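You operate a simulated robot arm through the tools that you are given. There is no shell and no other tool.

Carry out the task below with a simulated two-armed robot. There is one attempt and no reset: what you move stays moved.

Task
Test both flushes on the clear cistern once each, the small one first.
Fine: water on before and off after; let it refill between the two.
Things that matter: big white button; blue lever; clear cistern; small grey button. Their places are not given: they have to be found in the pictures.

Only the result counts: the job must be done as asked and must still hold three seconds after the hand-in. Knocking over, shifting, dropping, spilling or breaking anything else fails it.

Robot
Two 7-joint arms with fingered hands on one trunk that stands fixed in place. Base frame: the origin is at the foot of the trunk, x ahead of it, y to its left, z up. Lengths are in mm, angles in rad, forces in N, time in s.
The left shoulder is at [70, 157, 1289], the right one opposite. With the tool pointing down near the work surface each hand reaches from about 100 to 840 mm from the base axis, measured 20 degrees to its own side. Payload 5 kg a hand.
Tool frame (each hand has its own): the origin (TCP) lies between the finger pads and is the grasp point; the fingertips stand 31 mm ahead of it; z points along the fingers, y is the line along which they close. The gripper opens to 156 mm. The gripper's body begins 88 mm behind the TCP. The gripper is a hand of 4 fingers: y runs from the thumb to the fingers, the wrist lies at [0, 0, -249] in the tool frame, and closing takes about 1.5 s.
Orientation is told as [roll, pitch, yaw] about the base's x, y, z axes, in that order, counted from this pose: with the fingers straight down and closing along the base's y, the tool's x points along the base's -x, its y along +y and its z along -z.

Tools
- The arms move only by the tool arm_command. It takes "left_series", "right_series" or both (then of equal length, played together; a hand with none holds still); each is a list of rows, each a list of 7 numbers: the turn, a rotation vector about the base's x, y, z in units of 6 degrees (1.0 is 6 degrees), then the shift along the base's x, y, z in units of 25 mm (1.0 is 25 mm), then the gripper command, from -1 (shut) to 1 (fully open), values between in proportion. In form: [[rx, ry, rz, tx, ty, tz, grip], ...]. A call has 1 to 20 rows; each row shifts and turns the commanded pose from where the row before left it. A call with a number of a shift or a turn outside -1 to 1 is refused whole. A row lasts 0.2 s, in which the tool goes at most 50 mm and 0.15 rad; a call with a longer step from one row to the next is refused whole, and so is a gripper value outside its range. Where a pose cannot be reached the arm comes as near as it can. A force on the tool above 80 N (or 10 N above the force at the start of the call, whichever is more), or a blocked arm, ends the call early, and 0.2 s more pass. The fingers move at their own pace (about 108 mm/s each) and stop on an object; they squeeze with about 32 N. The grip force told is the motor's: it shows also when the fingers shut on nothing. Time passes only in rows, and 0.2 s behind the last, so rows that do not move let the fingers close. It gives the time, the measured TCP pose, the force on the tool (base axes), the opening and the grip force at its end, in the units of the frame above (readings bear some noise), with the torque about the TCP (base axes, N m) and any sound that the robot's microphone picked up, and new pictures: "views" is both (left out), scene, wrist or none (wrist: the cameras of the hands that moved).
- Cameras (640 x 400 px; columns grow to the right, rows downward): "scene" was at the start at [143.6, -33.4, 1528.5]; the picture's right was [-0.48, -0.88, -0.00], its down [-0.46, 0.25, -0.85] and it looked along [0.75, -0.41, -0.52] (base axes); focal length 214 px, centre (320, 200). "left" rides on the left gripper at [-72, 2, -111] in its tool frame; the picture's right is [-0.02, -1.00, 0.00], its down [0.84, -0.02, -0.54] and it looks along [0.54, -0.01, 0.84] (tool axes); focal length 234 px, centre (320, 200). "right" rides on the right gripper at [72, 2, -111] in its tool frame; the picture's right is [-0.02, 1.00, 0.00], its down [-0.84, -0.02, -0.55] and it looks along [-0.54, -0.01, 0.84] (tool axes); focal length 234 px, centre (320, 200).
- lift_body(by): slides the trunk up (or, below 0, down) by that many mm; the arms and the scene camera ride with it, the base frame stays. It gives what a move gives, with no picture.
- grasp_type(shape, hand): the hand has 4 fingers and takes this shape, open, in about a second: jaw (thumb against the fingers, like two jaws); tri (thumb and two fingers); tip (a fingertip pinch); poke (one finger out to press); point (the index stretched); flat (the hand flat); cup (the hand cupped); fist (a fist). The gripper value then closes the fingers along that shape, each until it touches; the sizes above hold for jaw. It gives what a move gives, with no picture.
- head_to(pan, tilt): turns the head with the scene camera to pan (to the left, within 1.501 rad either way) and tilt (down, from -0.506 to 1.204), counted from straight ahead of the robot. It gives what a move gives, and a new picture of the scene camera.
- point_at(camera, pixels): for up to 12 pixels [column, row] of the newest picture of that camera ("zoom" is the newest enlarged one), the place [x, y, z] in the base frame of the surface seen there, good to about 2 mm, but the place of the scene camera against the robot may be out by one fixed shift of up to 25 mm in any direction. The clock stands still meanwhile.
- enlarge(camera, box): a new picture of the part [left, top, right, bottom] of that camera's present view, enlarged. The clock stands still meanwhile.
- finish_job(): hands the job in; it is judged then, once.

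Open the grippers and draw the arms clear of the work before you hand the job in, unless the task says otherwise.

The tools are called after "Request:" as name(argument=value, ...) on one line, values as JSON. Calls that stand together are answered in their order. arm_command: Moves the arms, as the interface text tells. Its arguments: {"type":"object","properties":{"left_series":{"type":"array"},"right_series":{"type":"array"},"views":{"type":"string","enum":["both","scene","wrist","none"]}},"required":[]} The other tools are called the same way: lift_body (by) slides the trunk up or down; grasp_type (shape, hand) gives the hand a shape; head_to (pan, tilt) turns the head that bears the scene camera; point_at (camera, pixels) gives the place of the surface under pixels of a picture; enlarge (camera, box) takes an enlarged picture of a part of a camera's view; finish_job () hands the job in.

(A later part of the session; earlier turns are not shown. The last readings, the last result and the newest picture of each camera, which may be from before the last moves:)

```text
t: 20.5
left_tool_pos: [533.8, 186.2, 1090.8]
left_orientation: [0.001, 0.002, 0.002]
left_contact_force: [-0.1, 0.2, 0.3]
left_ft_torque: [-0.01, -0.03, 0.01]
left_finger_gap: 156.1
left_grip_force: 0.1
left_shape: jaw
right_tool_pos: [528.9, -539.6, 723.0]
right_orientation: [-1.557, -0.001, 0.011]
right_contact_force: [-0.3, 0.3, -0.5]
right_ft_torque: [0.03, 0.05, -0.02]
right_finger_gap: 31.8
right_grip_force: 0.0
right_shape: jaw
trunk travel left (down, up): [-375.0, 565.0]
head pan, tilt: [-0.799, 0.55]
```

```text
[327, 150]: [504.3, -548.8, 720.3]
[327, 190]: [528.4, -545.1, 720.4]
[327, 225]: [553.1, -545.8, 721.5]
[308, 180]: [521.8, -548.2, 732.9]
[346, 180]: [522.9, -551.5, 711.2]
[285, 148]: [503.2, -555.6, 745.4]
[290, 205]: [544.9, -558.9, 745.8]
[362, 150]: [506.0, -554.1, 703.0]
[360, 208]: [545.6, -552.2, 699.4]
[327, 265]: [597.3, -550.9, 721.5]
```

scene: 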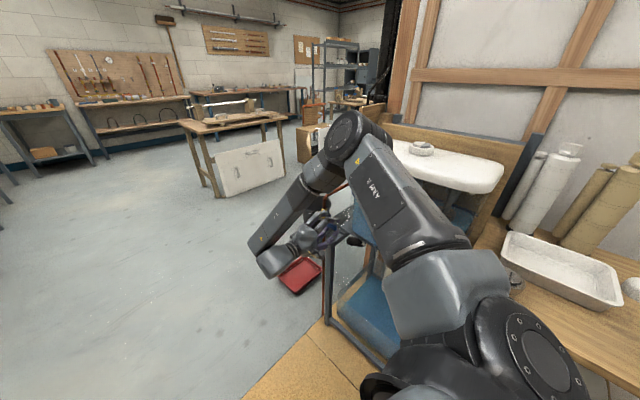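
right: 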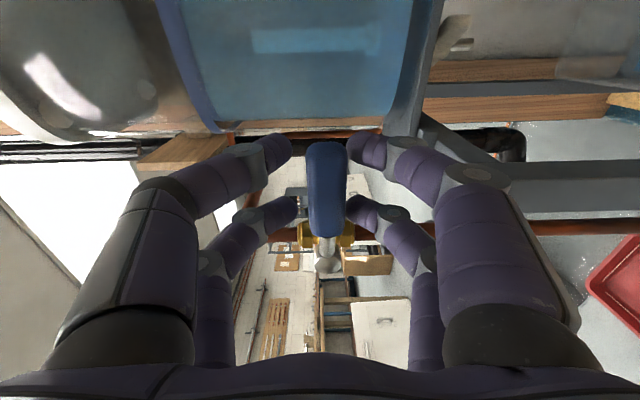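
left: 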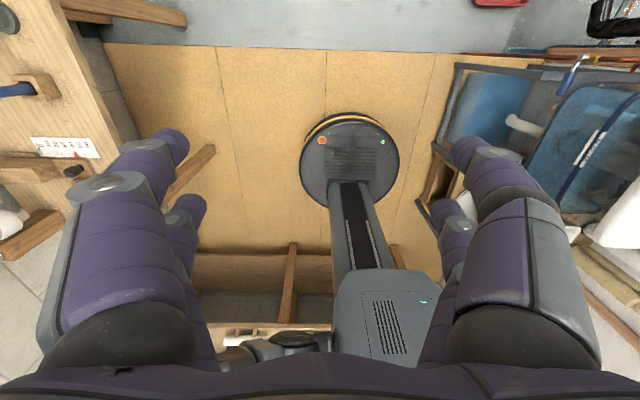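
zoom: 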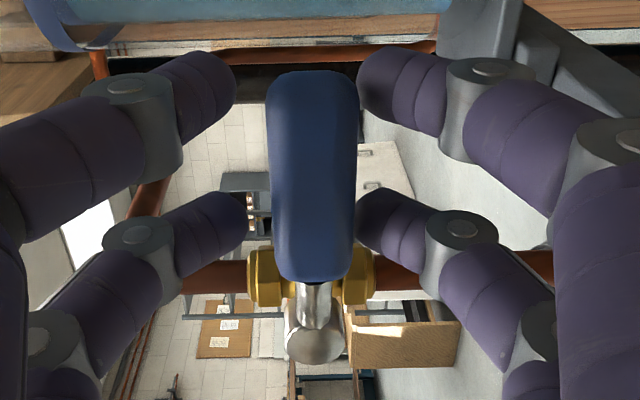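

The handle's middle is at z≈721.5, the same as the hub at (598,721.5). I shift 10 mm towards the hub and then try the upward turn by 12 degrees, watching the force.

Request:
arm_command(right_series=[[0, 0, 0, 0.4, 0, -0.06, -0.6], [0, 1, 0, 0.013, 0, 0.247, -0.6], [0, 1, 0, 0.039, 0, 0.244, -0.6]], views="wrist")

```text
t: 21.3
left_tool_pos: [534.1, 187.1, 1090.3]
left_orientation: [0.001, 0.001, 0.001]
left_contact_force: [-0.2, -0.6, 0.6]
left_ft_torque: [0.0, 0.01, 0.0]
left_finger_gap: 156.0
left_grip_force: 0.0
left_shape: jaw
right_tool_pos: [541.2, -539.3, 734.6]
right_orientation: [-1.557, 0.211, 0.012]
right_contact_force: [0.4, -0.5, -1.2]
right_ft_torque: [0.01, -0.03, 0.01]
right_finger_gap: 31.8
right_grip_force: 0.0
right_shape: jaw
trunk travel left (down, up): [-375.0, 565.0]
head pan, tilt: [-0.799, 0.55]
```

right: 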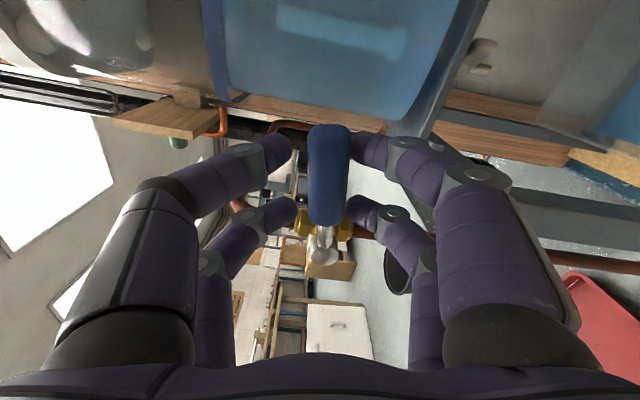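

The lever stayed aligned with the hand at about 1 N, so it turns upward freely. I continue the arc up to 48 degrees.

Request:
arm_command(right_series=[[0, 1, 0, 0.064, 0, 0.238, -0.6], [0, 1, 0, 0.088, 0, 0.231, -0.6], [0, 1, 0, 0.112, 0, 0.22, -0.6], [0, 1, 0, 0.135, 0, 0.207, -0.6], [0, 1, 0, 0.155, 0, 0.192, -0.6], [0, 1, 0, 0.175, 0, 0.175, -0.6]], views="both")

```text
t: 22.7
left_tool_pos: [533.8, 185.9, 1090.8]
left_orientation: [0.0, -0.001, 0.003]
left_contact_force: [0.8, -0.8, 0.3]
left_ft_torque: [0.02, 0.01, -0.05]
left_finger_gap: 155.8
left_grip_force: 0.1
left_shape: jaw
right_tool_pos: [559.8, -539.5, 765.9]
right_orientation: [-1.546, 0.839, 0.018]
right_contact_force: [-0.3, 0.1, -1.2]
right_ft_torque: [0.03, -0.03, -0.03]
right_finger_gap: 31.8
right_grip_force: 0.1
right_shape: jaw
trunk travel left (down, up): [-375.0, 565.0]
head pan, tilt: [-0.799, 0.55]
```

scene: 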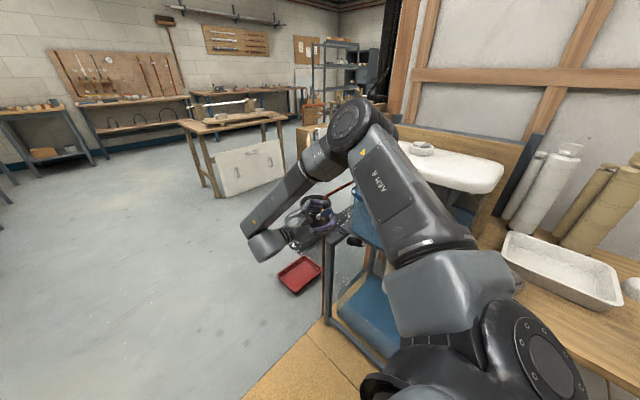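
right: 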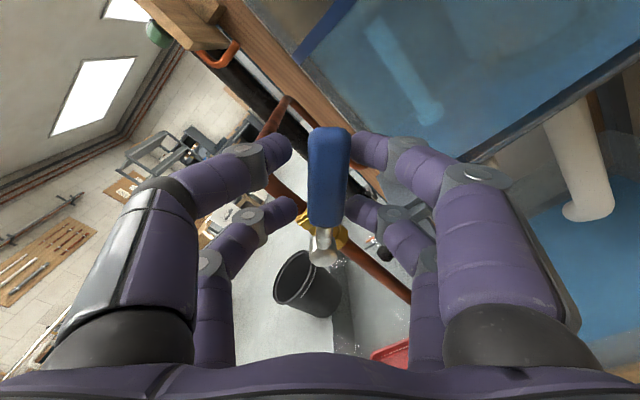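

The handle still follows at about 1 N and the hand is now turned 48 degrees. I carry on the arc to 90 degrees, where the lever should lie along the pipe.

Request:
arm_command(right_series=[[0, 1, 0, 0.192, 0, 0.155, -0.6], [0, 1, 0, 0.207, 0, 0.135, -0.6], [0, 1, 0, 0.22, 0, 0.112, -0.6], [0, 1, 0, 0.231, 0, 0.088, -0.6], [0, 1, 0, 0.238, 0, 0.064, -0.6], [0, 1, 0, 0.244, 0, 0.039, -0.6], [0, 1, 0, 0.247, 0, 0.013, -0.6]], views="both")

```text
t: 24.3
left_tool_pos: [533.9, 186.2, 1091.2]
left_orientation: [-0.001, 0.001, 0.001]
left_contact_force: [0.3, -0.5, -0.3]
left_ft_torque: [-0.02, -0.04, 0.04]
left_finger_gap: 155.9
left_grip_force: 0.2
left_shape: jaw
right_tool_pos: [599.7, -539.6, 781.9]
right_orientation: [0.209, 1.558, 1.771]
right_contact_force: [-0.8, 0.0, -0.6]
right_ft_torque: [0.03, 0.0, -0.03]
right_finger_gap: 32.0
right_grip_force: 0.1
right_shape: jaw
trunk travel left (down, up): [-375.0, 565.0]
head pan, tilt: [-0.799, 0.55]
```

scene: 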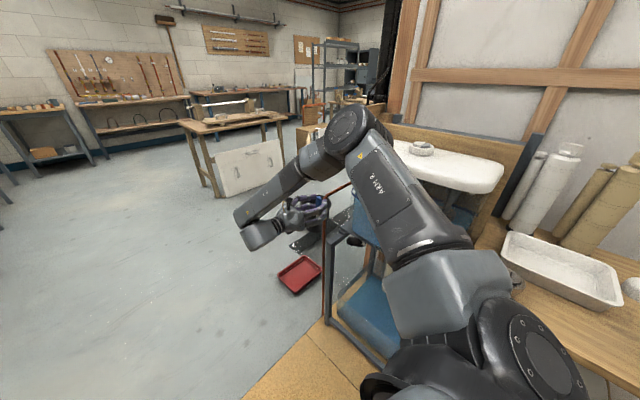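
right: 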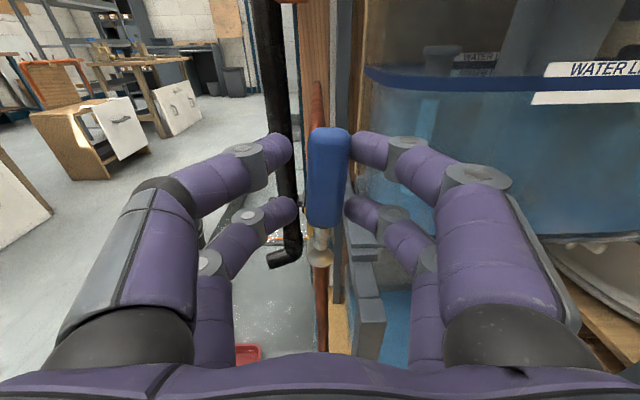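

The lever now stands up along the pipe in the wrist picture at (328,180). I measure its true angle before pushing any further.

Request:
point_at(camera="right", pixels=[[310, 140], [348, 140], [310, 215], [346, 215], [328, 140], [328, 215], [321, 258], [318, 240], [321, 300]])

Request:
enlarge(camera="right", box=[240, 110, 420, 290])

```text
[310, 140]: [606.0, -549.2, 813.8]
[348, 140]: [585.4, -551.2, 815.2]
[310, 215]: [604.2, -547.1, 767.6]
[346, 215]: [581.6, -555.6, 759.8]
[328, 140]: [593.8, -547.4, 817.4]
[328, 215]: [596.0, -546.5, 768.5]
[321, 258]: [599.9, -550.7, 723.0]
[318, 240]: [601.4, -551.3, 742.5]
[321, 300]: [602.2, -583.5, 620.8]
```

```text
2.22 times, centred on (330, 200) of right
```

zoom: 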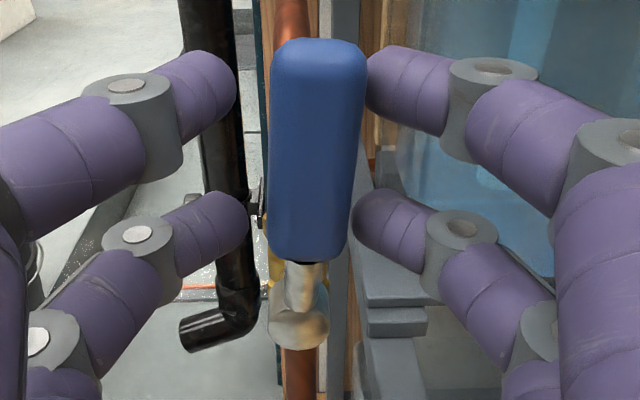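

The lever is about 3 degrees short of upright (top at x≈595.7, hub at x≈600). I nudge on in small steps and watch for the stop.

Request:
arm_command(right_series=[[0, 0.5, 0, 0.16, 0, 0, -0.6], [0, 0, 0, 0, 0, 0, -0.6]], views="wrist")

Request:
point_at(camera="right", pixels=[[310, 140], [348, 140], [310, 215], [346, 215], [321, 258]])

```text
t: 24.9
left_tool_pos: [533.5, 185.8, 1089.8]
left_orientation: [0.0, 0.002, 0.002]
left_contact_force: [0.3, -0.6, -0.7]
left_ft_torque: [-0.03, -0.02, 0.01]
left_finger_gap: 155.9
left_grip_force: 0.0
left_shape: jaw
right_tool_pos: [603.4, -539.9, 782.4]
right_orientation: [1.356, 1.516, 2.914]
right_contact_force: [-0.9, 0.0, -0.6]
right_ft_torque: [-0.01, -0.01, -0.04]
right_finger_gap: 31.6
right_grip_force: 0.0
right_shape: jaw
trunk travel left (down, up): [-375.0, 565.0]
head pan, tilt: [-0.799, 0.55]
```

right: 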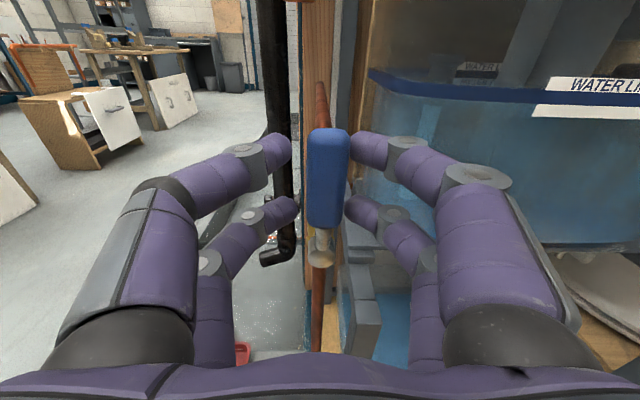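

```text
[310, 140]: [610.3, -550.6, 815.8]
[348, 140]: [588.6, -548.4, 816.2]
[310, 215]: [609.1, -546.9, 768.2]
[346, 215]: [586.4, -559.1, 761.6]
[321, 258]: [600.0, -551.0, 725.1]
```

The lever is upright now (top x≈599.5, hub x≈600). One more 3-degree nudge will show whether the stop is here.

Request:
arm_command(right_series=[[0, 0.4, 0, 0.12, 0, 0, -0.6], [0, 0, 0, 0, 0, 0, -0.6]], views="wrist")

Request:
point_at(camera="right", pixels=[[310, 140], [348, 140], [310, 215], [346, 215], [321, 258]])

Request:
enlarge(camera="right", box=[340, 0, 640, 260])

```text
t: 25.5
left_tool_pos: [533.9, 184.8, 1089.7]
left_orientation: [-0.001, 0.0, 0.003]
left_contact_force: [0.1, 0.1, 0.9]
left_ft_torque: [0.02, 0.0, -0.01]
left_finger_gap: 155.9
left_grip_force: 0.0
left_shape: jaw
right_tool_pos: [606.1, -539.9, 781.2]
right_orientation: [1.45, 1.474, 3.006]
right_contact_force: [-1.3, 0.5, -0.3]
right_ft_torque: [-0.01, -0.07, -0.07]
right_finger_gap: 32.1
right_grip_force: 0.1
right_shape: jaw
trunk travel left (down, up): [-375.0, 565.0]
head pan, tilt: [-0.799, 0.55]
```

right: 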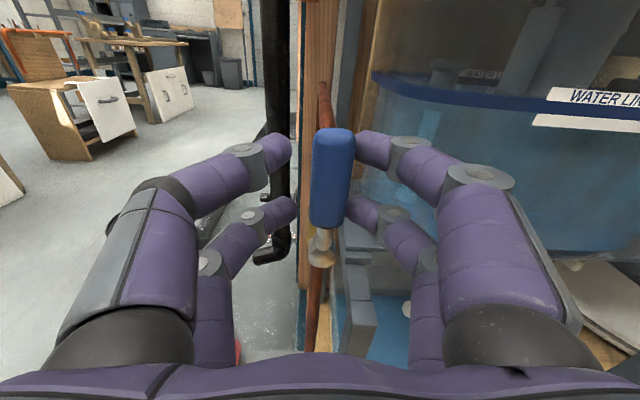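

```text
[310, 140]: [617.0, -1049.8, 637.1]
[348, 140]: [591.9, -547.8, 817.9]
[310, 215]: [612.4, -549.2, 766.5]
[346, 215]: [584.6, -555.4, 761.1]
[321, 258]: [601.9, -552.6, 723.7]
```

```text
1.54 times, centred on (490, 130) of right
```

zoom: 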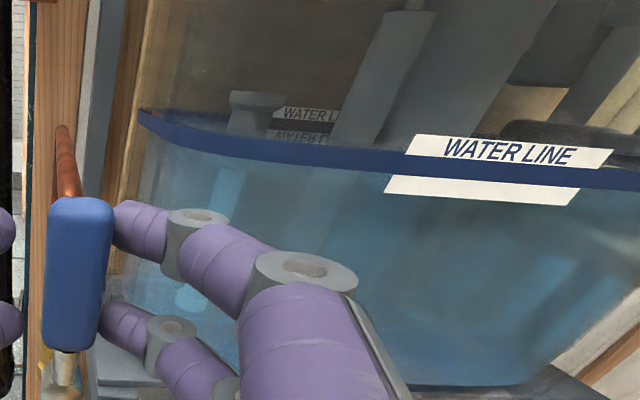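

The lever reads about 90-91 degrees, and the tank water in the zoom is at the blue WATER LINE band. One more 3 mm nudge without turning tests for the stop.

Request:
arm_command(right_series=[[0, 0, 0, 0.14, 0, 0, -0.6], [0, 0, 0, 0, 0, 0, -0.6]], views="wrist")

Request:
point_at(camera="right", pixels=[[320, 140], [348, 140], [315, 215], [346, 215], [321, 258], [335, 140], [330, 215]])

```text
t: 26.1
left_tool_pos: [533.0, 185.2, 1091.2]
left_orientation: [0.0, -0.001, 0.003]
left_contact_force: [-0.6, -1.0, 0.7]
left_ft_torque: [-0.01, 0.0, 0.0]
left_finger_gap: 156.1
left_grip_force: 0.0
left_shape: jaw
right_tool_pos: [609.5, -539.3, 781.4]
right_orientation: [1.446, 1.475, 3.006]
right_contact_force: [-5.4, 2.7, -1.7]
right_ft_torque: [0.0, -0.1, -0.13]
right_finger_gap: 32.4
right_grip_force: 0.0
right_shape: jaw
trunk travel left (down, up): [-375.0, 565.0]
head pan, tilt: [-0.799, 0.55]
```

right: 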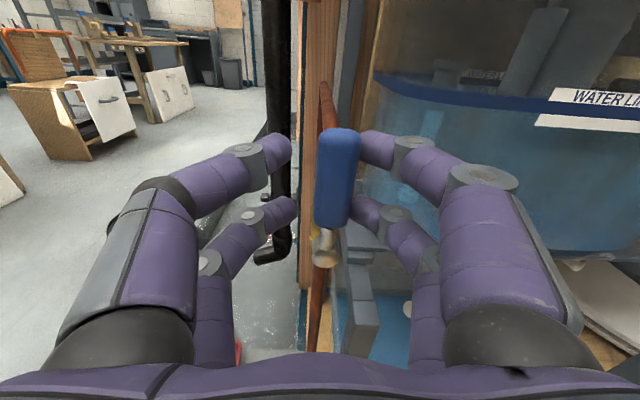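

```text
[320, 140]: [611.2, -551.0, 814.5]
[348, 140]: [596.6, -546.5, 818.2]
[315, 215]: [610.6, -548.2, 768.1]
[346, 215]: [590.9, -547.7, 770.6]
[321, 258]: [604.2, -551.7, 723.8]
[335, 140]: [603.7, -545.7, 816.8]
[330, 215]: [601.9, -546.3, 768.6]
```

The force rose to 5 N while the handle stopped following, so the lever is at its open stop. I centre the cage again and pull straight back along +y, leaving the lever upright.

Request:
arm_command(right_series=[[0, 0, 0, -0.28, 0, 0, -0.6], [0, 0, 0, 0, 0, 0, -0.5], [0, 0, 0, 0, 0.6, 0, -0.5], [0, 0, 0, 0, 0.7, 0, -0.5], [0, 0, 0, 0, 0.5, 0, -0.5]], views="both")

Request:
point_at(camera="right", pixels=[[328, 100], [328, 140]])

```text
t: 27.3
left_tool_pos: [533.4, 185.2, 1090.4]
left_orientation: [0.0, 0.0, 0.003]
left_contact_force: [0.0, -0.3, -1.1]
left_ft_torque: [0.0, 0.0, 0.0]
left_finger_gap: 156.0
left_grip_force: 0.1
left_shape: jaw
right_tool_pos: [603.0, -497.3, 782.6]
right_orientation: [1.41, 1.473, 2.972]
right_contact_force: [0.0, -0.3, -0.7]
right_ft_torque: [0.04, 0.0, 0.01]
right_finger_gap: 38.6
right_grip_force: 0.0
right_shape: jaw
trunk travel left (down, up): [-375.0, 565.0]
head pan, tilt: [-0.799, 0.55]
```

scene: 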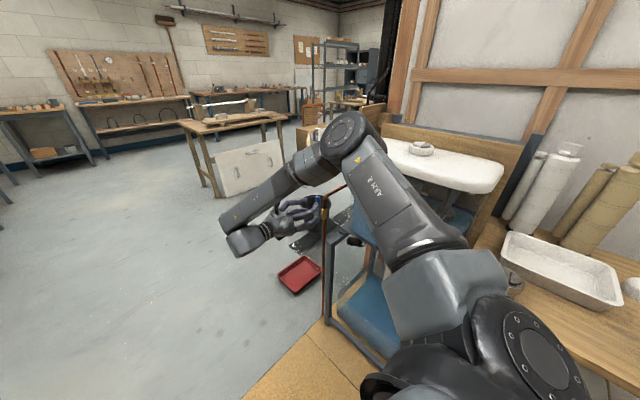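
right: 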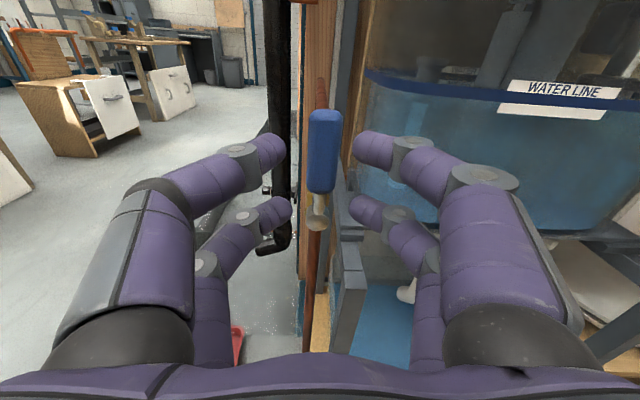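

```text
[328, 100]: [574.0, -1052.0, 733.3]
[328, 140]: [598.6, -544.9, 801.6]
```

The lever stands upright and free at (322,150), and the hand is clear at y≈-497. I roll the hand back while lifting it up and towards the robot.

Request:
arm_command(right_series=[[0, -1, 0, -0.2, 0, 0.2, -0.5], [0, -1, 0, -0.4, 0, 0.55, -0.5], [0, -1, 0, -0.4, 0, 0.55, -0.5], [0, -1, 0, -0.4, 0, 0.55, -0.5], [0, -1, 0, -0.4, 0, 0.55, -0.5], [0, -1, 0, -0.4, 0, 0.55, -0.5], [0, -1, 0, -0.4, 0, 0.55, -0.5], [0, -1, 0, -0.4, 0, 0.55, -0.5], [0, -1, 0, -0.4, 0, 0.55, -0.5], [0, -1, 0, -0.4, 0, 0.55, -0.5], [0, -1, 0, -0.4, 0, 0.55, -0.5], [0, -1, 0, -0.4, 0, 0.55, -0.5], [0, -1, 0, -0.4, 0, 0.55, -0.5], [0, -1, 0, -0.4, 0, 0.55, -0.5], [0, -1, 0, -0.4, 0, 0.55, -0.5], [0, -0.9, 0, -0.2, 0, 0.55, -0.5]], views="both")

```text
t: 30.7
left_tool_pos: [532.6, 186.1, 1090.0]
left_orientation: [0.0, 0.0, 0.002]
left_contact_force: [0.7, -0.7, -0.2]
left_ft_torque: [-0.01, -0.07, 0.01]
left_finger_gap: 156.1
left_grip_force: 0.0
left_shape: jaw
right_tool_pos: [452.2, -495.0, 994.3]
right_orientation: [-1.557, -0.002, 0.013]
right_contact_force: [-0.4, -0.5, 0.4]
right_ft_torque: [0.0, 0.01, 0.01]
right_finger_gap: 38.8
right_grip_force: 0.1
right_shape: jaw
trunk travel left (down, up): [-375.0, 565.0]
head pan, tilt: [-0.799, 0.55]
```

scene: 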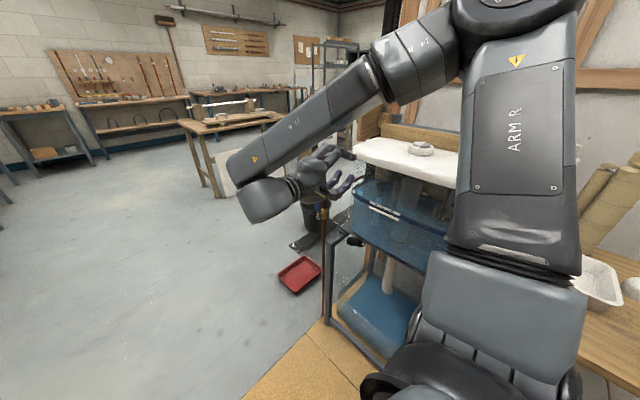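
right: 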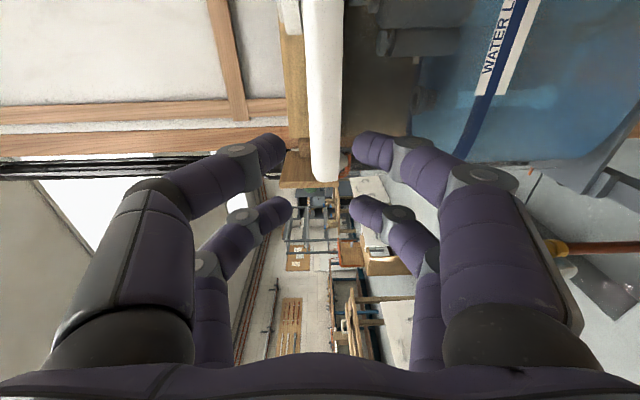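

The hand is clear of everything at (452,-495,994). I raise the trunk back by 300 mm and set the poke shape.

Request:
lift_body(by=300)

Request:
grasp_type(shape="poke", hand="right")

```text
t: 33.7
left_tool_pos: [533.5, 186.3, 1390.2]
left_orientation: [-0.001, 0.001, 0.002]
left_contact_force: [-0.1, -0.4, 0.8]
left_ft_torque: [0.01, 0.01, 0.04]
left_finger_gap: 155.8
left_grip_force: 0.0
left_shape: jaw
right_tool_pos: [453.4, -493.6, 1293.6]
right_orientation: [-1.557, -0.001, 0.015]
right_contact_force: [-0.6, 0.0, -0.1]
right_ft_torque: [-0.01, 0.01, 0.01]
right_finger_gap: 38.4
right_grip_force: 0.0
right_shape: jaw
trunk travel left (down, up): [-675.0, 265.0]
head pan, tilt: [-0.799, 0.55]
```

```text
t: 34.6
left_tool_pos: [534.7, 185.3, 1390.4]
left_orientation: [0.001, 0.0, 0.001]
left_contact_force: [0.1, 0.6, -1.4]
left_ft_torque: [0.01, 0.01, 0.0]
left_finger_gap: 155.9
left_grip_force: 0.0
left_shape: jaw
right_tool_pos: [452.4, -494.2, 1293.6]
right_orientation: [-1.556, 0.002, 0.015]
right_contact_force: [1.0, -0.4, 0.3]
right_ft_torque: [-0.04, -0.02, 0.0]
right_finger_gap: 0.0
right_grip_force: 0.1
right_shape: poke
trunk travel left (down, up): [-675.0, 265.0]
head pan, tilt: [-0.799, 0.55]
```

The trunk is up and the hand is in the poke shape. I turn the hand to point down and go to about (400,-600,1200), where the wrist camera should see the button near (195,55).

Request:
arm_command(right_series=[[1, 0, 0, -0.14, -0.283, -0.25, 1], [1, 0, 0, -0.14, -0.283, -0.25, 1], [1, 0, 0, -0.14, -0.283, -0.25, 1], [1, 0, 0, -0.14, -0.283, -0.25, 1], [1, 0, 0, -0.14, -0.283, -0.25, 1], [1, 0, 0, -0.14, -0.283, -0.25, 1], [1, 0, 0, -0.14, -0.283, -0.25, 1], [1, 0, 0, -0.14, -0.283, -0.25, 1], [1, 0, 0, -0.14, -0.283, -0.25, 1], [1, 0, 0, -0.14, -0.283, -0.25, 1], [1, 0, 0, -0.14, -0.283, -0.25, 1], [1, 0, 0, -0.14, -0.283, -0.25, 1], [1, 0, 0, -0.14, -0.283, -0.25, 1], [1, 0, 0, -0.14, -0.283, -0.25, 1], [0.87, 0, -0.14, -0.14, -0.283, -0.25, 1]], views="both")

Request:
enlarge(camera="right", box=[140, 0, 260, 120])

```text
t: 37.8
left_tool_pos: [532.5, 185.2, 1390.4]
left_orientation: [0.0, 0.001, 0.002]
left_contact_force: [-0.4, 0.0, -0.1]
left_ft_torque: [0.03, 0.02, 0.01]
left_finger_gap: 156.1
left_grip_force: 0.0
left_shape: jaw
right_tool_pos: [400.0, -602.4, 1199.8]
right_orientation: [0.002, -0.017, -0.013]
right_contact_force: [0.0, 0.3, 0.3]
right_ft_torque: [0.0, -0.02, -0.01]
right_finger_gap: 0.0
right_grip_force: 0.1
right_shape: poke
trunk travel left (down, up): [-675.0, 265.0]
head pan, tilt: [-0.799, 0.55]
```

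scene: 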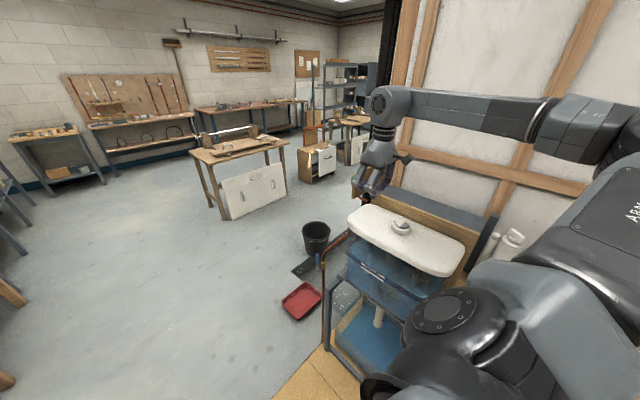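
right: 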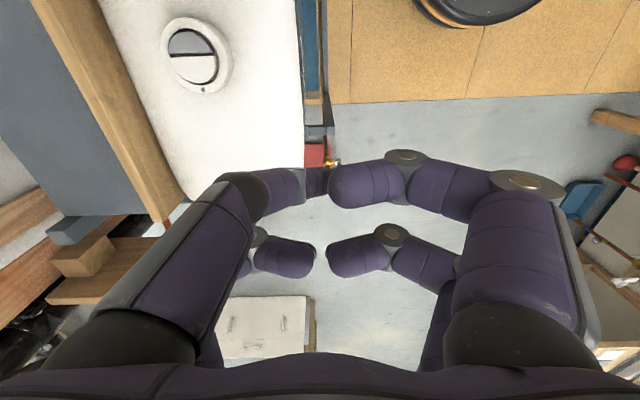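

```text
3.33 times, centred on (200, 60) of right
```

zoom: 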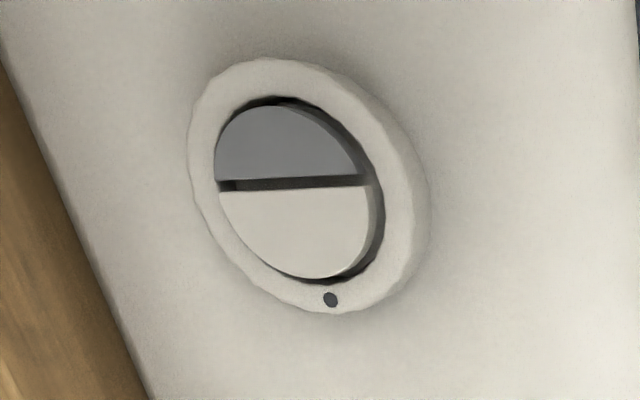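

The wrist zoom shows the grey half at (285,145) and the white half at (300,230) inside the ring clearly. I measure their places and edges.

Request:
point_at(camera="zoom", pixels=[[285, 145], [300, 230], [222, 172], [355, 172], [285, 108], [225, 192], [365, 190], [320, 275], [265, 62], [330, 305], [195, 170], [412, 170]])

```text
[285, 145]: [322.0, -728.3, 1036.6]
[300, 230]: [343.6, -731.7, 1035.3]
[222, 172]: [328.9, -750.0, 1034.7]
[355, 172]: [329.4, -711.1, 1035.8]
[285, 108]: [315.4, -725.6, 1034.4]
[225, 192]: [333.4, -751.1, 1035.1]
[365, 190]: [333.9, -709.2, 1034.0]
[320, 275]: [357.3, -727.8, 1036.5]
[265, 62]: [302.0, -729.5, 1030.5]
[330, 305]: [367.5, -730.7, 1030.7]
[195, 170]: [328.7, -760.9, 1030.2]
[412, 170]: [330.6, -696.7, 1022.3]
```

Grey half spans x≈314-329 and white x≈333.5-358 around y≈-730, top z≈1035. I check the height of the board behind the lid before bringing the hand over.

Request:
enlarge(camera="scene", box=[330, 80, 530, 280])

Request:
point_at(camera="scene", pixels=[[400, 227], [385, 195], [430, 215], [440, 205], [400, 185], [470, 240], [590, 130], [500, 110], [400, 100], [450, 170]])

```text
2.00 times, centred on (430, 180) of scene
```

zoom: 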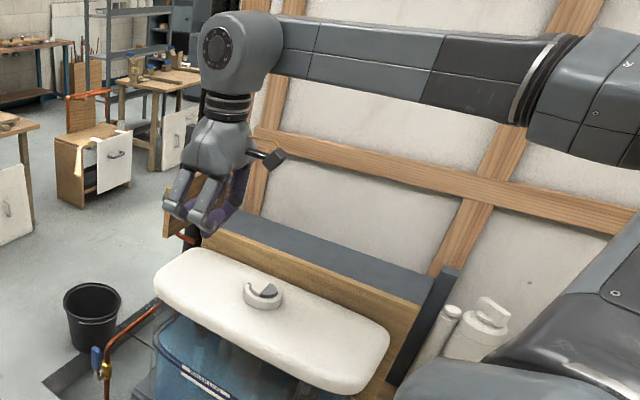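

```text
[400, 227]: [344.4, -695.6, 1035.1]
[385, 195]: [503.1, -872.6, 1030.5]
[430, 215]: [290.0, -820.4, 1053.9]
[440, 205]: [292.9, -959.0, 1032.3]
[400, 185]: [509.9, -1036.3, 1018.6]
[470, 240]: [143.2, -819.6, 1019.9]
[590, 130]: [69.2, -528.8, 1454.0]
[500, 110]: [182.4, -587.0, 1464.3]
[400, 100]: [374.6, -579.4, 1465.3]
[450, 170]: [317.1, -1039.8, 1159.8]
```

The board's top is at z≈1054 and y≈-820, clear of the hand's way. I move over the grey half and down to about 25 mm above it, then check alignment in both cameras.

Request:
arm_command(right_series=[[0, 0.16, 0.12, -0.54, -0.853, 0, 1], [0, 0, 0, -0.54, -0.853, 0, 1], [0, 0, 0, -0.54, -0.853, 0, 1], [0, 0, 0, -0.54, -0.853, 0, 1], [0, 0, 0, -0.54, -0.853, 0, 1], [0, 0, 0, -0.54, -0.853, 0, 1], [0, 0, 0, 0, 0, -0.84, 1], [0, 0, 0, 0, 0, -0.84, 1], [0, 0, 0, 0, 0, -0.84, 1], [0, 0, 0, 0, 0, -0.84, 1], [0, 0, 0, 0, 0, -0.84, 1]], views="both")

Request:
enlarge(camera="scene", box=[370, 180, 440, 250])

Request:
enlarge(camera="right", box=[220, 100, 420, 280])

```text
t: 40.2
left_tool_pos: [534.3, 185.3, 1390.4]
left_orientation: [0.001, 0.0, 0.003]
left_contact_force: [0.3, 0.0, -0.1]
left_ft_torque: [0.01, 0.0, -0.01]
left_finger_gap: 156.0
left_grip_force: 0.1
left_shape: jaw
right_tool_pos: [318.7, -728.8, 1094.4]
right_orientation: [0.001, 0.001, 0.0]
right_contact_force: [0.1, 0.4, -0.1]
right_ft_torque: [-0.02, 0.03, 0.03]
right_finger_gap: 0.2
right_grip_force: 0.0
right_shape: poke
trunk travel left (down, up): [-675.0, 265.0]
head pan, tilt: [-0.799, 0.55]
```

scene: 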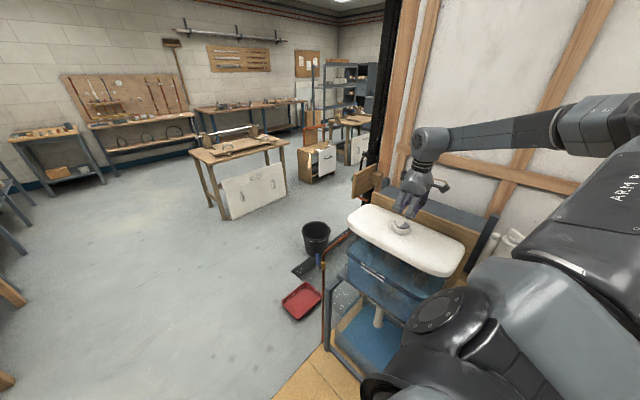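
right: 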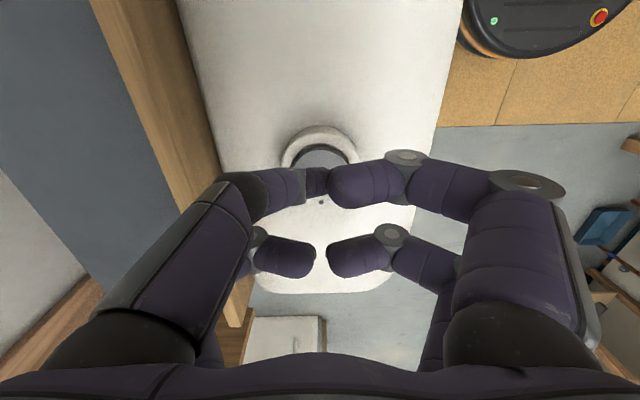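

```text
5.71 times, centred on (405, 215) of scene
```

zoom: 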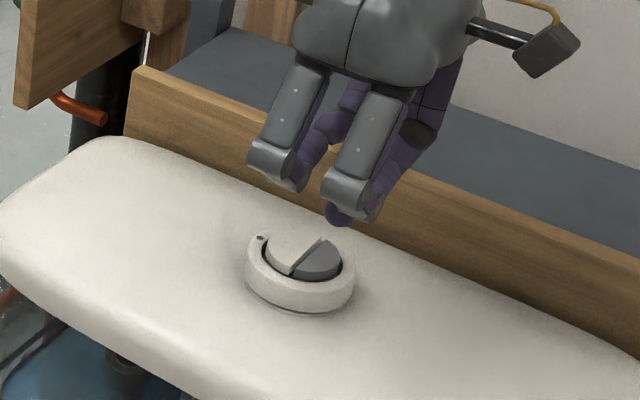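

```text
2.22 times, centred on (320, 190) of right
```

zoom: 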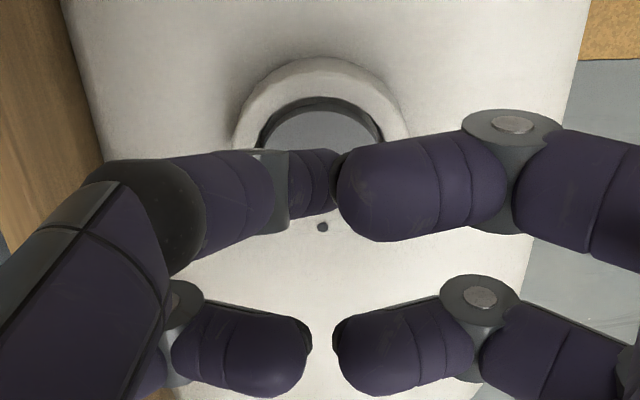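

In the scene zoom the fingertip at (338,217) hangs over the grey half at (318,262). I measure both in the same picture to compare without the camera shift.

Request:
enlarge(camera="scene", box=[380, 195, 430, 240])

Request:
point_at(camera="zoom", pixels=[[310, 260], [330, 265], [345, 265], [325, 245], [305, 350], [335, 335], [285, 365], [340, 325], [240, 330], [270, 345], [345, 340], [275, 320]])

```text
8.89 times, centred on (405, 218) of scene
```

zoom: 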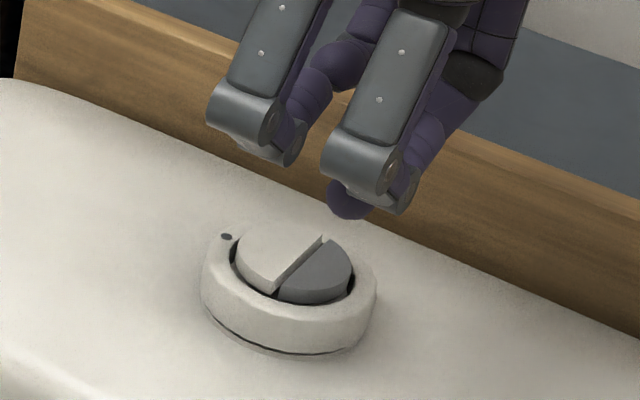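

```text
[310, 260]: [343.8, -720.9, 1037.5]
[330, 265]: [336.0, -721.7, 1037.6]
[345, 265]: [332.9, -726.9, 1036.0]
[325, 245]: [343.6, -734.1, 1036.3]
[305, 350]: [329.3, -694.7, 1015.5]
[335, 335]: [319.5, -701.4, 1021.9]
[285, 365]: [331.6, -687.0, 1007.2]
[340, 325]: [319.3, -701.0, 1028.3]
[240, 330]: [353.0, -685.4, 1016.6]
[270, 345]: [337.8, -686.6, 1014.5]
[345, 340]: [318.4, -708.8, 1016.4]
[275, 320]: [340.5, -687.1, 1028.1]
```

The fingertip shows at (345,205) in this zoom. I measure its visible tip and the split line of the button for the relative offset.

Request:
point_at(camera="zoom", pixels=[[345, 218], [350, 212], [335, 205], [345, 200], [335, 195], [360, 215], [328, 200], [320, 240], [280, 290], [285, 297], [332, 243], [315, 275]])

```text
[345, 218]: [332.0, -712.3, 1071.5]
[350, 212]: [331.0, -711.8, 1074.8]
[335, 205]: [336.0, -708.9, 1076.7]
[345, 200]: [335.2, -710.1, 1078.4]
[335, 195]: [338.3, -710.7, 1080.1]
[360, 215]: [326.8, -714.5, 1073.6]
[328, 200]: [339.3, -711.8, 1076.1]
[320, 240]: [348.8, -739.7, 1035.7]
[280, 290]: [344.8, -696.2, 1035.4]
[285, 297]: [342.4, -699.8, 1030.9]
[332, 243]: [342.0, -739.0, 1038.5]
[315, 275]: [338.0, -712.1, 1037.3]
```

The fingertip is over the grey half (tip x≈333 against grey 327-342 in the scene frame), so I shift 2 mm further from the white half. I descend close to contact and then in small steps, reading the force.

Request:
arm_command(right_series=[[0, 0, 0, -0.08, 0, -0.5, 1], [0, 0, 0, 0, 0, -0.4, 1], [0, 0, 0, 0, 0, -0.1, 1]], views="scene")

Request:
enlarge(camera="scene", box=[380, 195, 430, 240])

```text
t: 41.0
left_tool_pos: [532.9, 186.7, 1390.9]
left_orientation: [-0.001, -0.001, 0.001]
left_contact_force: [-0.5, -0.3, -0.7]
left_ft_torque: [0.0, 0.01, 0.02]
left_finger_gap: 156.1
left_grip_force: 0.0
left_shape: jaw
right_tool_pos: [316.6, -729.6, 1071.1]
right_orientation: [0.001, 0.002, -0.003]
right_contact_force: [-0.1, -0.4, -0.3]
right_ft_torque: [0.01, -0.01, 0.04]
right_finger_gap: 0.1
right_grip_force: 0.1
right_shape: poke
trunk travel left (down, up): [-675.0, 265.0]
head pan, tilt: [-0.799, 0.55]
```

scene: 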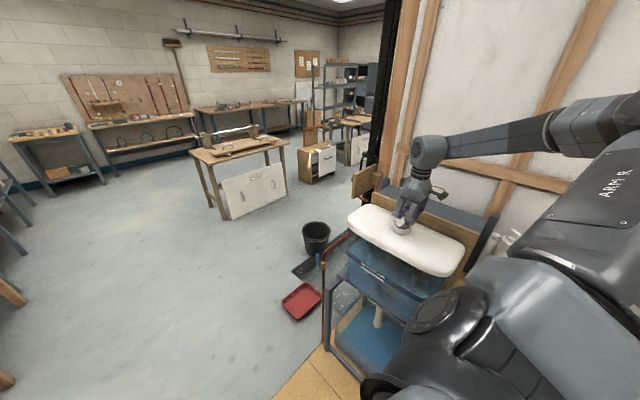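

```text
8.89 times, centred on (405, 218) of scene
```

zoom: 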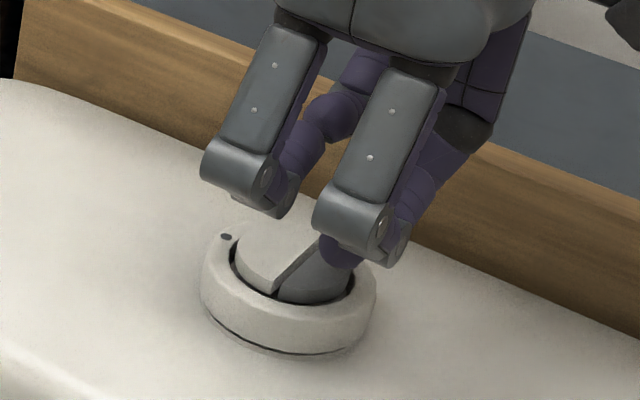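

The tip is now a few millimetres above the grey half at about (338,262) in the zoom, with no force yet. I go down in 2 mm steps until the button yields.

Request:
arm_command(right_series=[[0, 0, 0, 0, 0, -0.08, 1], [0, 0, 0, 0, 0, -0.08, 1], [0, 0, 0, 0, 0, -0.08, 1]], views="none")

```text
t: 41.8
left_tool_pos: [532.8, 186.3, 1390.9]
left_orientation: [0.0, 0.0, 0.001]
left_contact_force: [-0.8, -0.6, 1.2]
left_ft_torque: [0.03, 0.02, 0.04]
left_finger_gap: 156.0
left_grip_force: 0.1
left_shape: jaw
right_tool_pos: [317.2, -729.7, 1065.9]
right_orientation: [0.0, 0.001, 0.0]
right_contact_force: [-0.3, 0.1, 1.8]
right_ft_torque: [0.02, 0.01, 0.0]
right_finger_gap: 0.0
right_grip_force: 0.1
right_shape: poke
trunk travel left (down, up): [-675.0, 265.0]
head pan, tilt: [-0.799, 0.55]
```

The upward force is 1.8 N at TCP z=1066, so contact is beginning. I check the picture before pressing.

Request:
enlarge(camera="scene", box=[385, 205, 425, 240])

Request:
enlarge(camera="right", box=[240, 90, 400, 220])

```text
11.43 times, centred on (405, 222) of scene
```

zoom: 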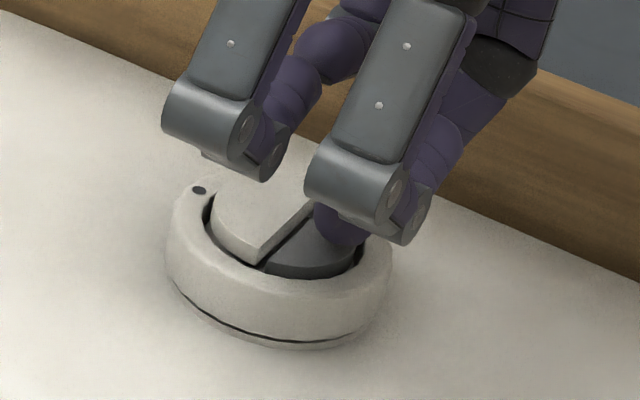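

```text
3.08 times, centred on (320, 155) of right
```

zoom: 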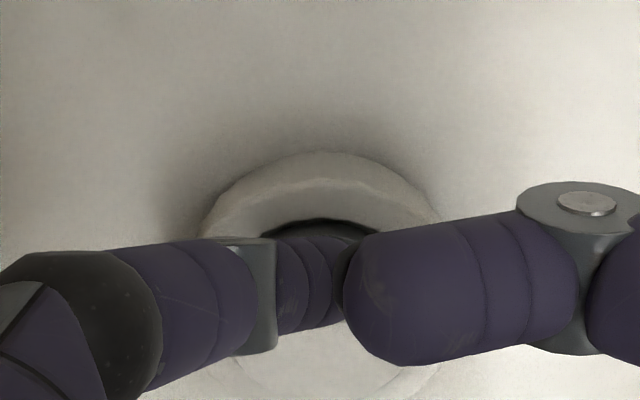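

The fingertip touches only the grey half (about (340,238)), with the white half free beside it. I press down 6 mm and hold a moment.

Request:
arm_command(right_series=[[0, 0, 0, 0, 0, -0.08, 1], [0, 0, 0, 0, 0, -0.08, 1], [0, 0, 0, 0, 0, -0.08, 1], [0, 0, 0, 0, 0, 0, 1]], views="scene")

Request:
enlarge(camera="scene", box=[385, 205, 425, 240])

Request:
enlarge(camera="scene", box=[320, 220, 480, 350])

```text
t: 42.8
left_tool_pos: [533.7, 187.3, 1391.5]
left_orientation: [-0.001, 0.0, 0.003]
left_contact_force: [0.4, -0.1, 0.3]
left_ft_torque: [-0.01, 0.02, -0.02]
left_finger_gap: 155.9
left_grip_force: 0.1
left_shape: jaw
right_tool_pos: [316.7, -729.1, 1059.8]
right_orientation: [-0.001, 0.001, -0.001]
right_contact_force: [1.4, -2.7, 12.7]
right_ft_torque: [-0.07, -0.06, -0.02]
right_finger_gap: 0.0
right_grip_force: 0.0
right_shape: poke
trunk travel left (down, up): [-675.0, 265.0]
head pan, tilt: [-0.799, 0.55]
```

scene: 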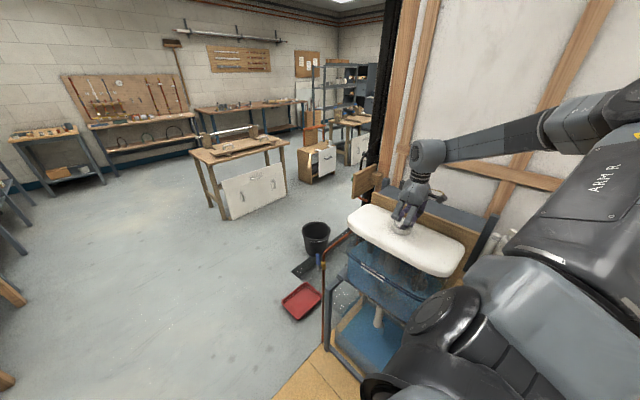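

```text
11.43 times, centred on (405, 222) of scene
```

zoom: 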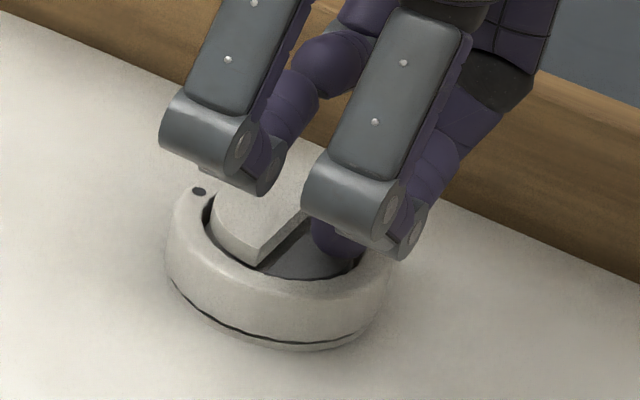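

```text
3.08 times, centred on (400, 285) of scene
```

zoom: 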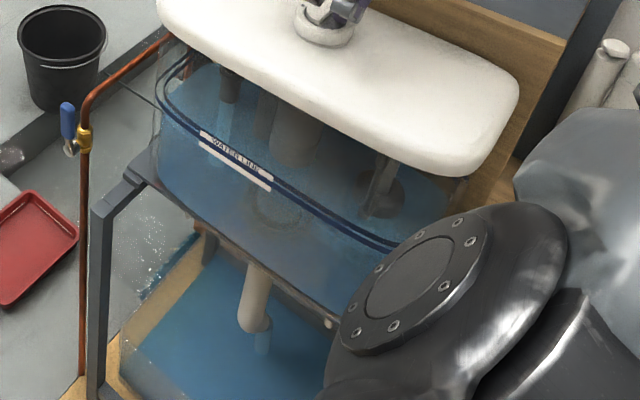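

The grey half is pushed in while the white half stays up, at 12.7 N; water may be running from the outlet at (262,340). I press 2 mm more to be sure of the full stroke and look at the tank.

Request:
arm_command(right_series=[[0, 0, 0, 0, 0, -0.08, 1], [0, 0, 0, 0, 0, 0, 1]], views="scene")

Request:
enlarge(camera="scene", box=[385, 205, 425, 240])

Request:
enlarge(camera="scene", box=[340, 240, 440, 340])

```text
t: 43.4
left_tool_pos: [531.9, 186.6, 1390.3]
left_orientation: [-0.001, -0.001, 0.001]
left_contact_force: [0.6, 1.0, 0.4]
left_ft_torque: [-0.03, 0.0, -0.02]
left_finger_gap: 155.8
left_grip_force: 0.1
left_shape: jaw
right_tool_pos: [318.5, -729.1, 1058.2]
right_orientation: [-0.002, 0.0, -0.002]
right_contact_force: [1.0, -5.9, 18.4]
right_ft_torque: [-0.19, -0.04, 0.0]
right_finger_gap: 0.2
right_grip_force: 0.1
right_shape: poke
trunk travel left (down, up): [-675.0, 265.0]
head pan, tilt: [-0.799, 0.55]
```

scene: 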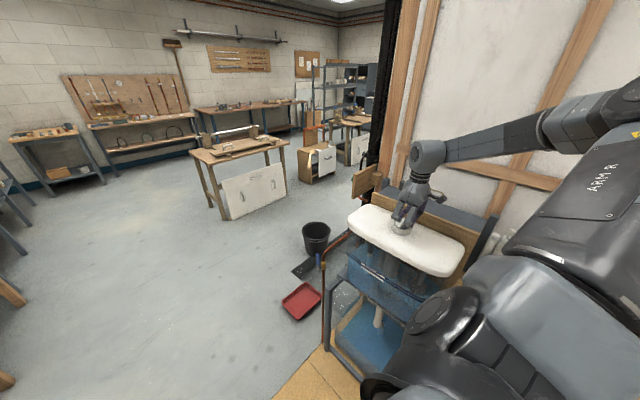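

```text
11.43 times, centred on (405, 222) of scene
```

zoom: 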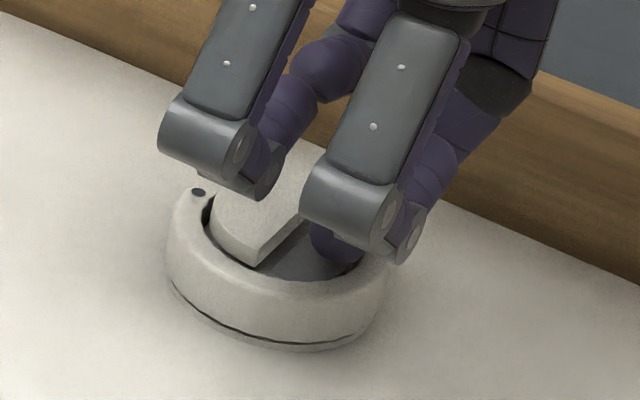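

```text
4.00 times, centred on (390, 290) of scene
```

zoom: 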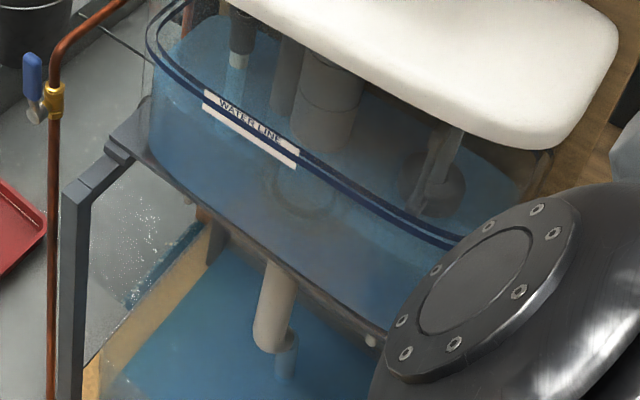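

Water is visibly flowing from the outlet at (285,355), so the small flush has been triggered. I release the button by going straight up.

Request:
arm_command(right_series=[[0, 0, 0, 0, 0, 0.4, 1], [0, 0, 0, 0, 0, 0.8, 1], [0, 0, 0, 0, 0, 0.8, 1]], views="scene")

Request:
enlarge(camera="scene", box=[385, 205, 425, 240])

Request:
enlarge(camera="scene", box=[340, 240, 440, 340])

```text
t: 44.2
left_tool_pos: [532.7, 186.5, 1389.5]
left_orientation: [-0.001, -0.001, 0.0]
left_contact_force: [-1.0, -0.6, -0.2]
left_ft_torque: [-0.01, 0.01, 0.0]
left_finger_gap: 155.7
left_grip_force: 0.1
left_shape: jaw
right_tool_pos: [316.5, -727.8, 1106.7]
right_orientation: [0.0, 0.002, -0.002]
right_contact_force: [0.3, 0.0, 0.7]
right_ft_torque: [-0.01, -0.02, -0.02]
right_finger_gap: 0.1
right_grip_force: 0.0
right_shape: poke
trunk travel left (down, up): [-675.0, 265.0]
head pan, tilt: [-0.799, 0.55]
```

scene: 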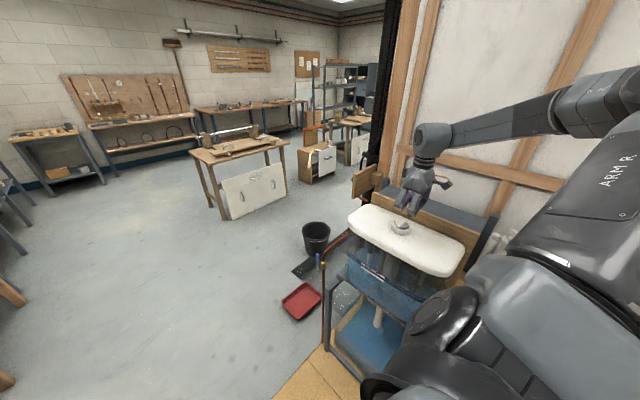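

```text
11.43 times, centred on (405, 222) of scene
```

zoom: 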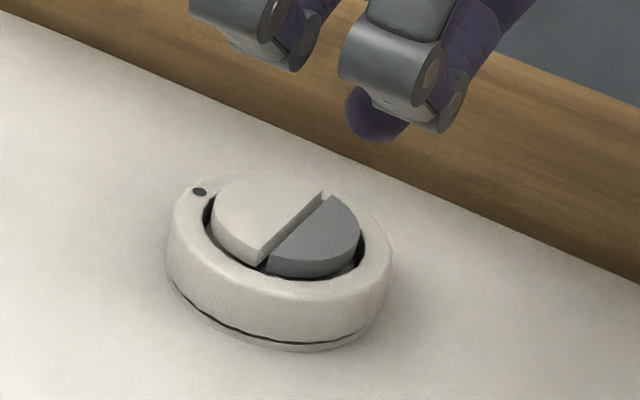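

```text
4.00 times, centred on (390, 290) of scene
```

zoom: 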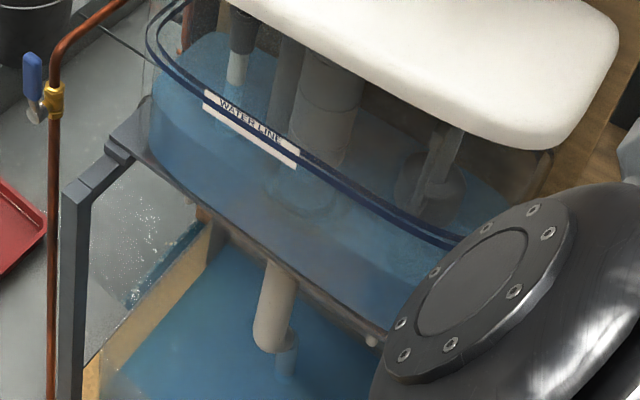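

The grey half has sprung back and the water level has dropped clearly below the line. I wait and watch for the refill.

Request:
arm_command(right_series=[[0, 0, 0, 0, 0, 0, 1], [0, 0, 0, 0, 0, 0, 1], [0, 0, 0, 0, 0, 0, 1], [0, 0, 0, 0, 0, 0, 1], [0, 0, 0, 0, 0, 0, 1], [0, 0, 0, 0, 0, 0, 1], [0, 0, 0, 0, 0, 0, 1], [0, 0, 0, 0, 0, 0, 1], [0, 0, 0, 0, 0, 0, 1], [0, 0, 0, 0, 0, 0, 1], [0, 0, 0, 0, 0, 0, 1], [0, 0, 0, 0, 0, 0, 1], [0, 0, 0, 0, 0, 0, 1], [0, 0, 0, 0, 0, 0, 1], [0, 0, 0, 0, 0, 0, 1]], views="scene")

Request:
enlarge(camera="scene", box=[340, 240, 440, 340])

```text
t: 47.4
left_tool_pos: [533.9, 185.7, 1390.3]
left_orientation: [0.001, 0.0, 0.002]
left_contact_force: [0.0, 0.3, -0.1]
left_ft_torque: [0.03, -0.01, 0.0]
left_finger_gap: 156.1
left_grip_force: 0.1
left_shape: jaw
right_tool_pos: [318.6, -729.9, 1106.1]
right_orientation: [0.002, 0.004, -0.003]
right_contact_force: [0.5, 0.5, -0.1]
right_ft_torque: [-0.04, -0.02, -0.02]
right_finger_gap: 0.0
right_grip_force: 0.1
right_shape: poke
trunk travel left (down, up): [-675.0, 265.0]
head pan, tilt: [-0.799, 0.55]
```

scene: 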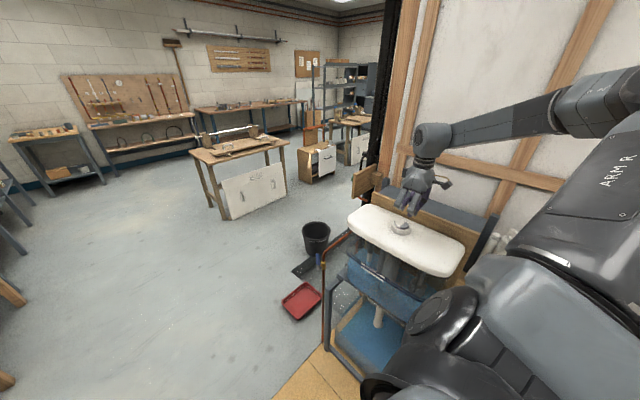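

```text
4.00 times, centred on (390, 290) of scene
```

zoom: 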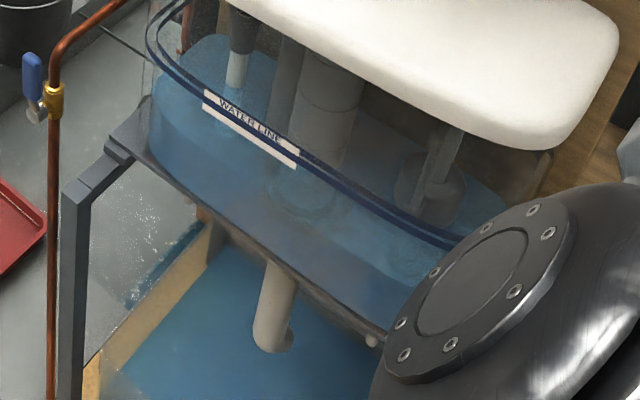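

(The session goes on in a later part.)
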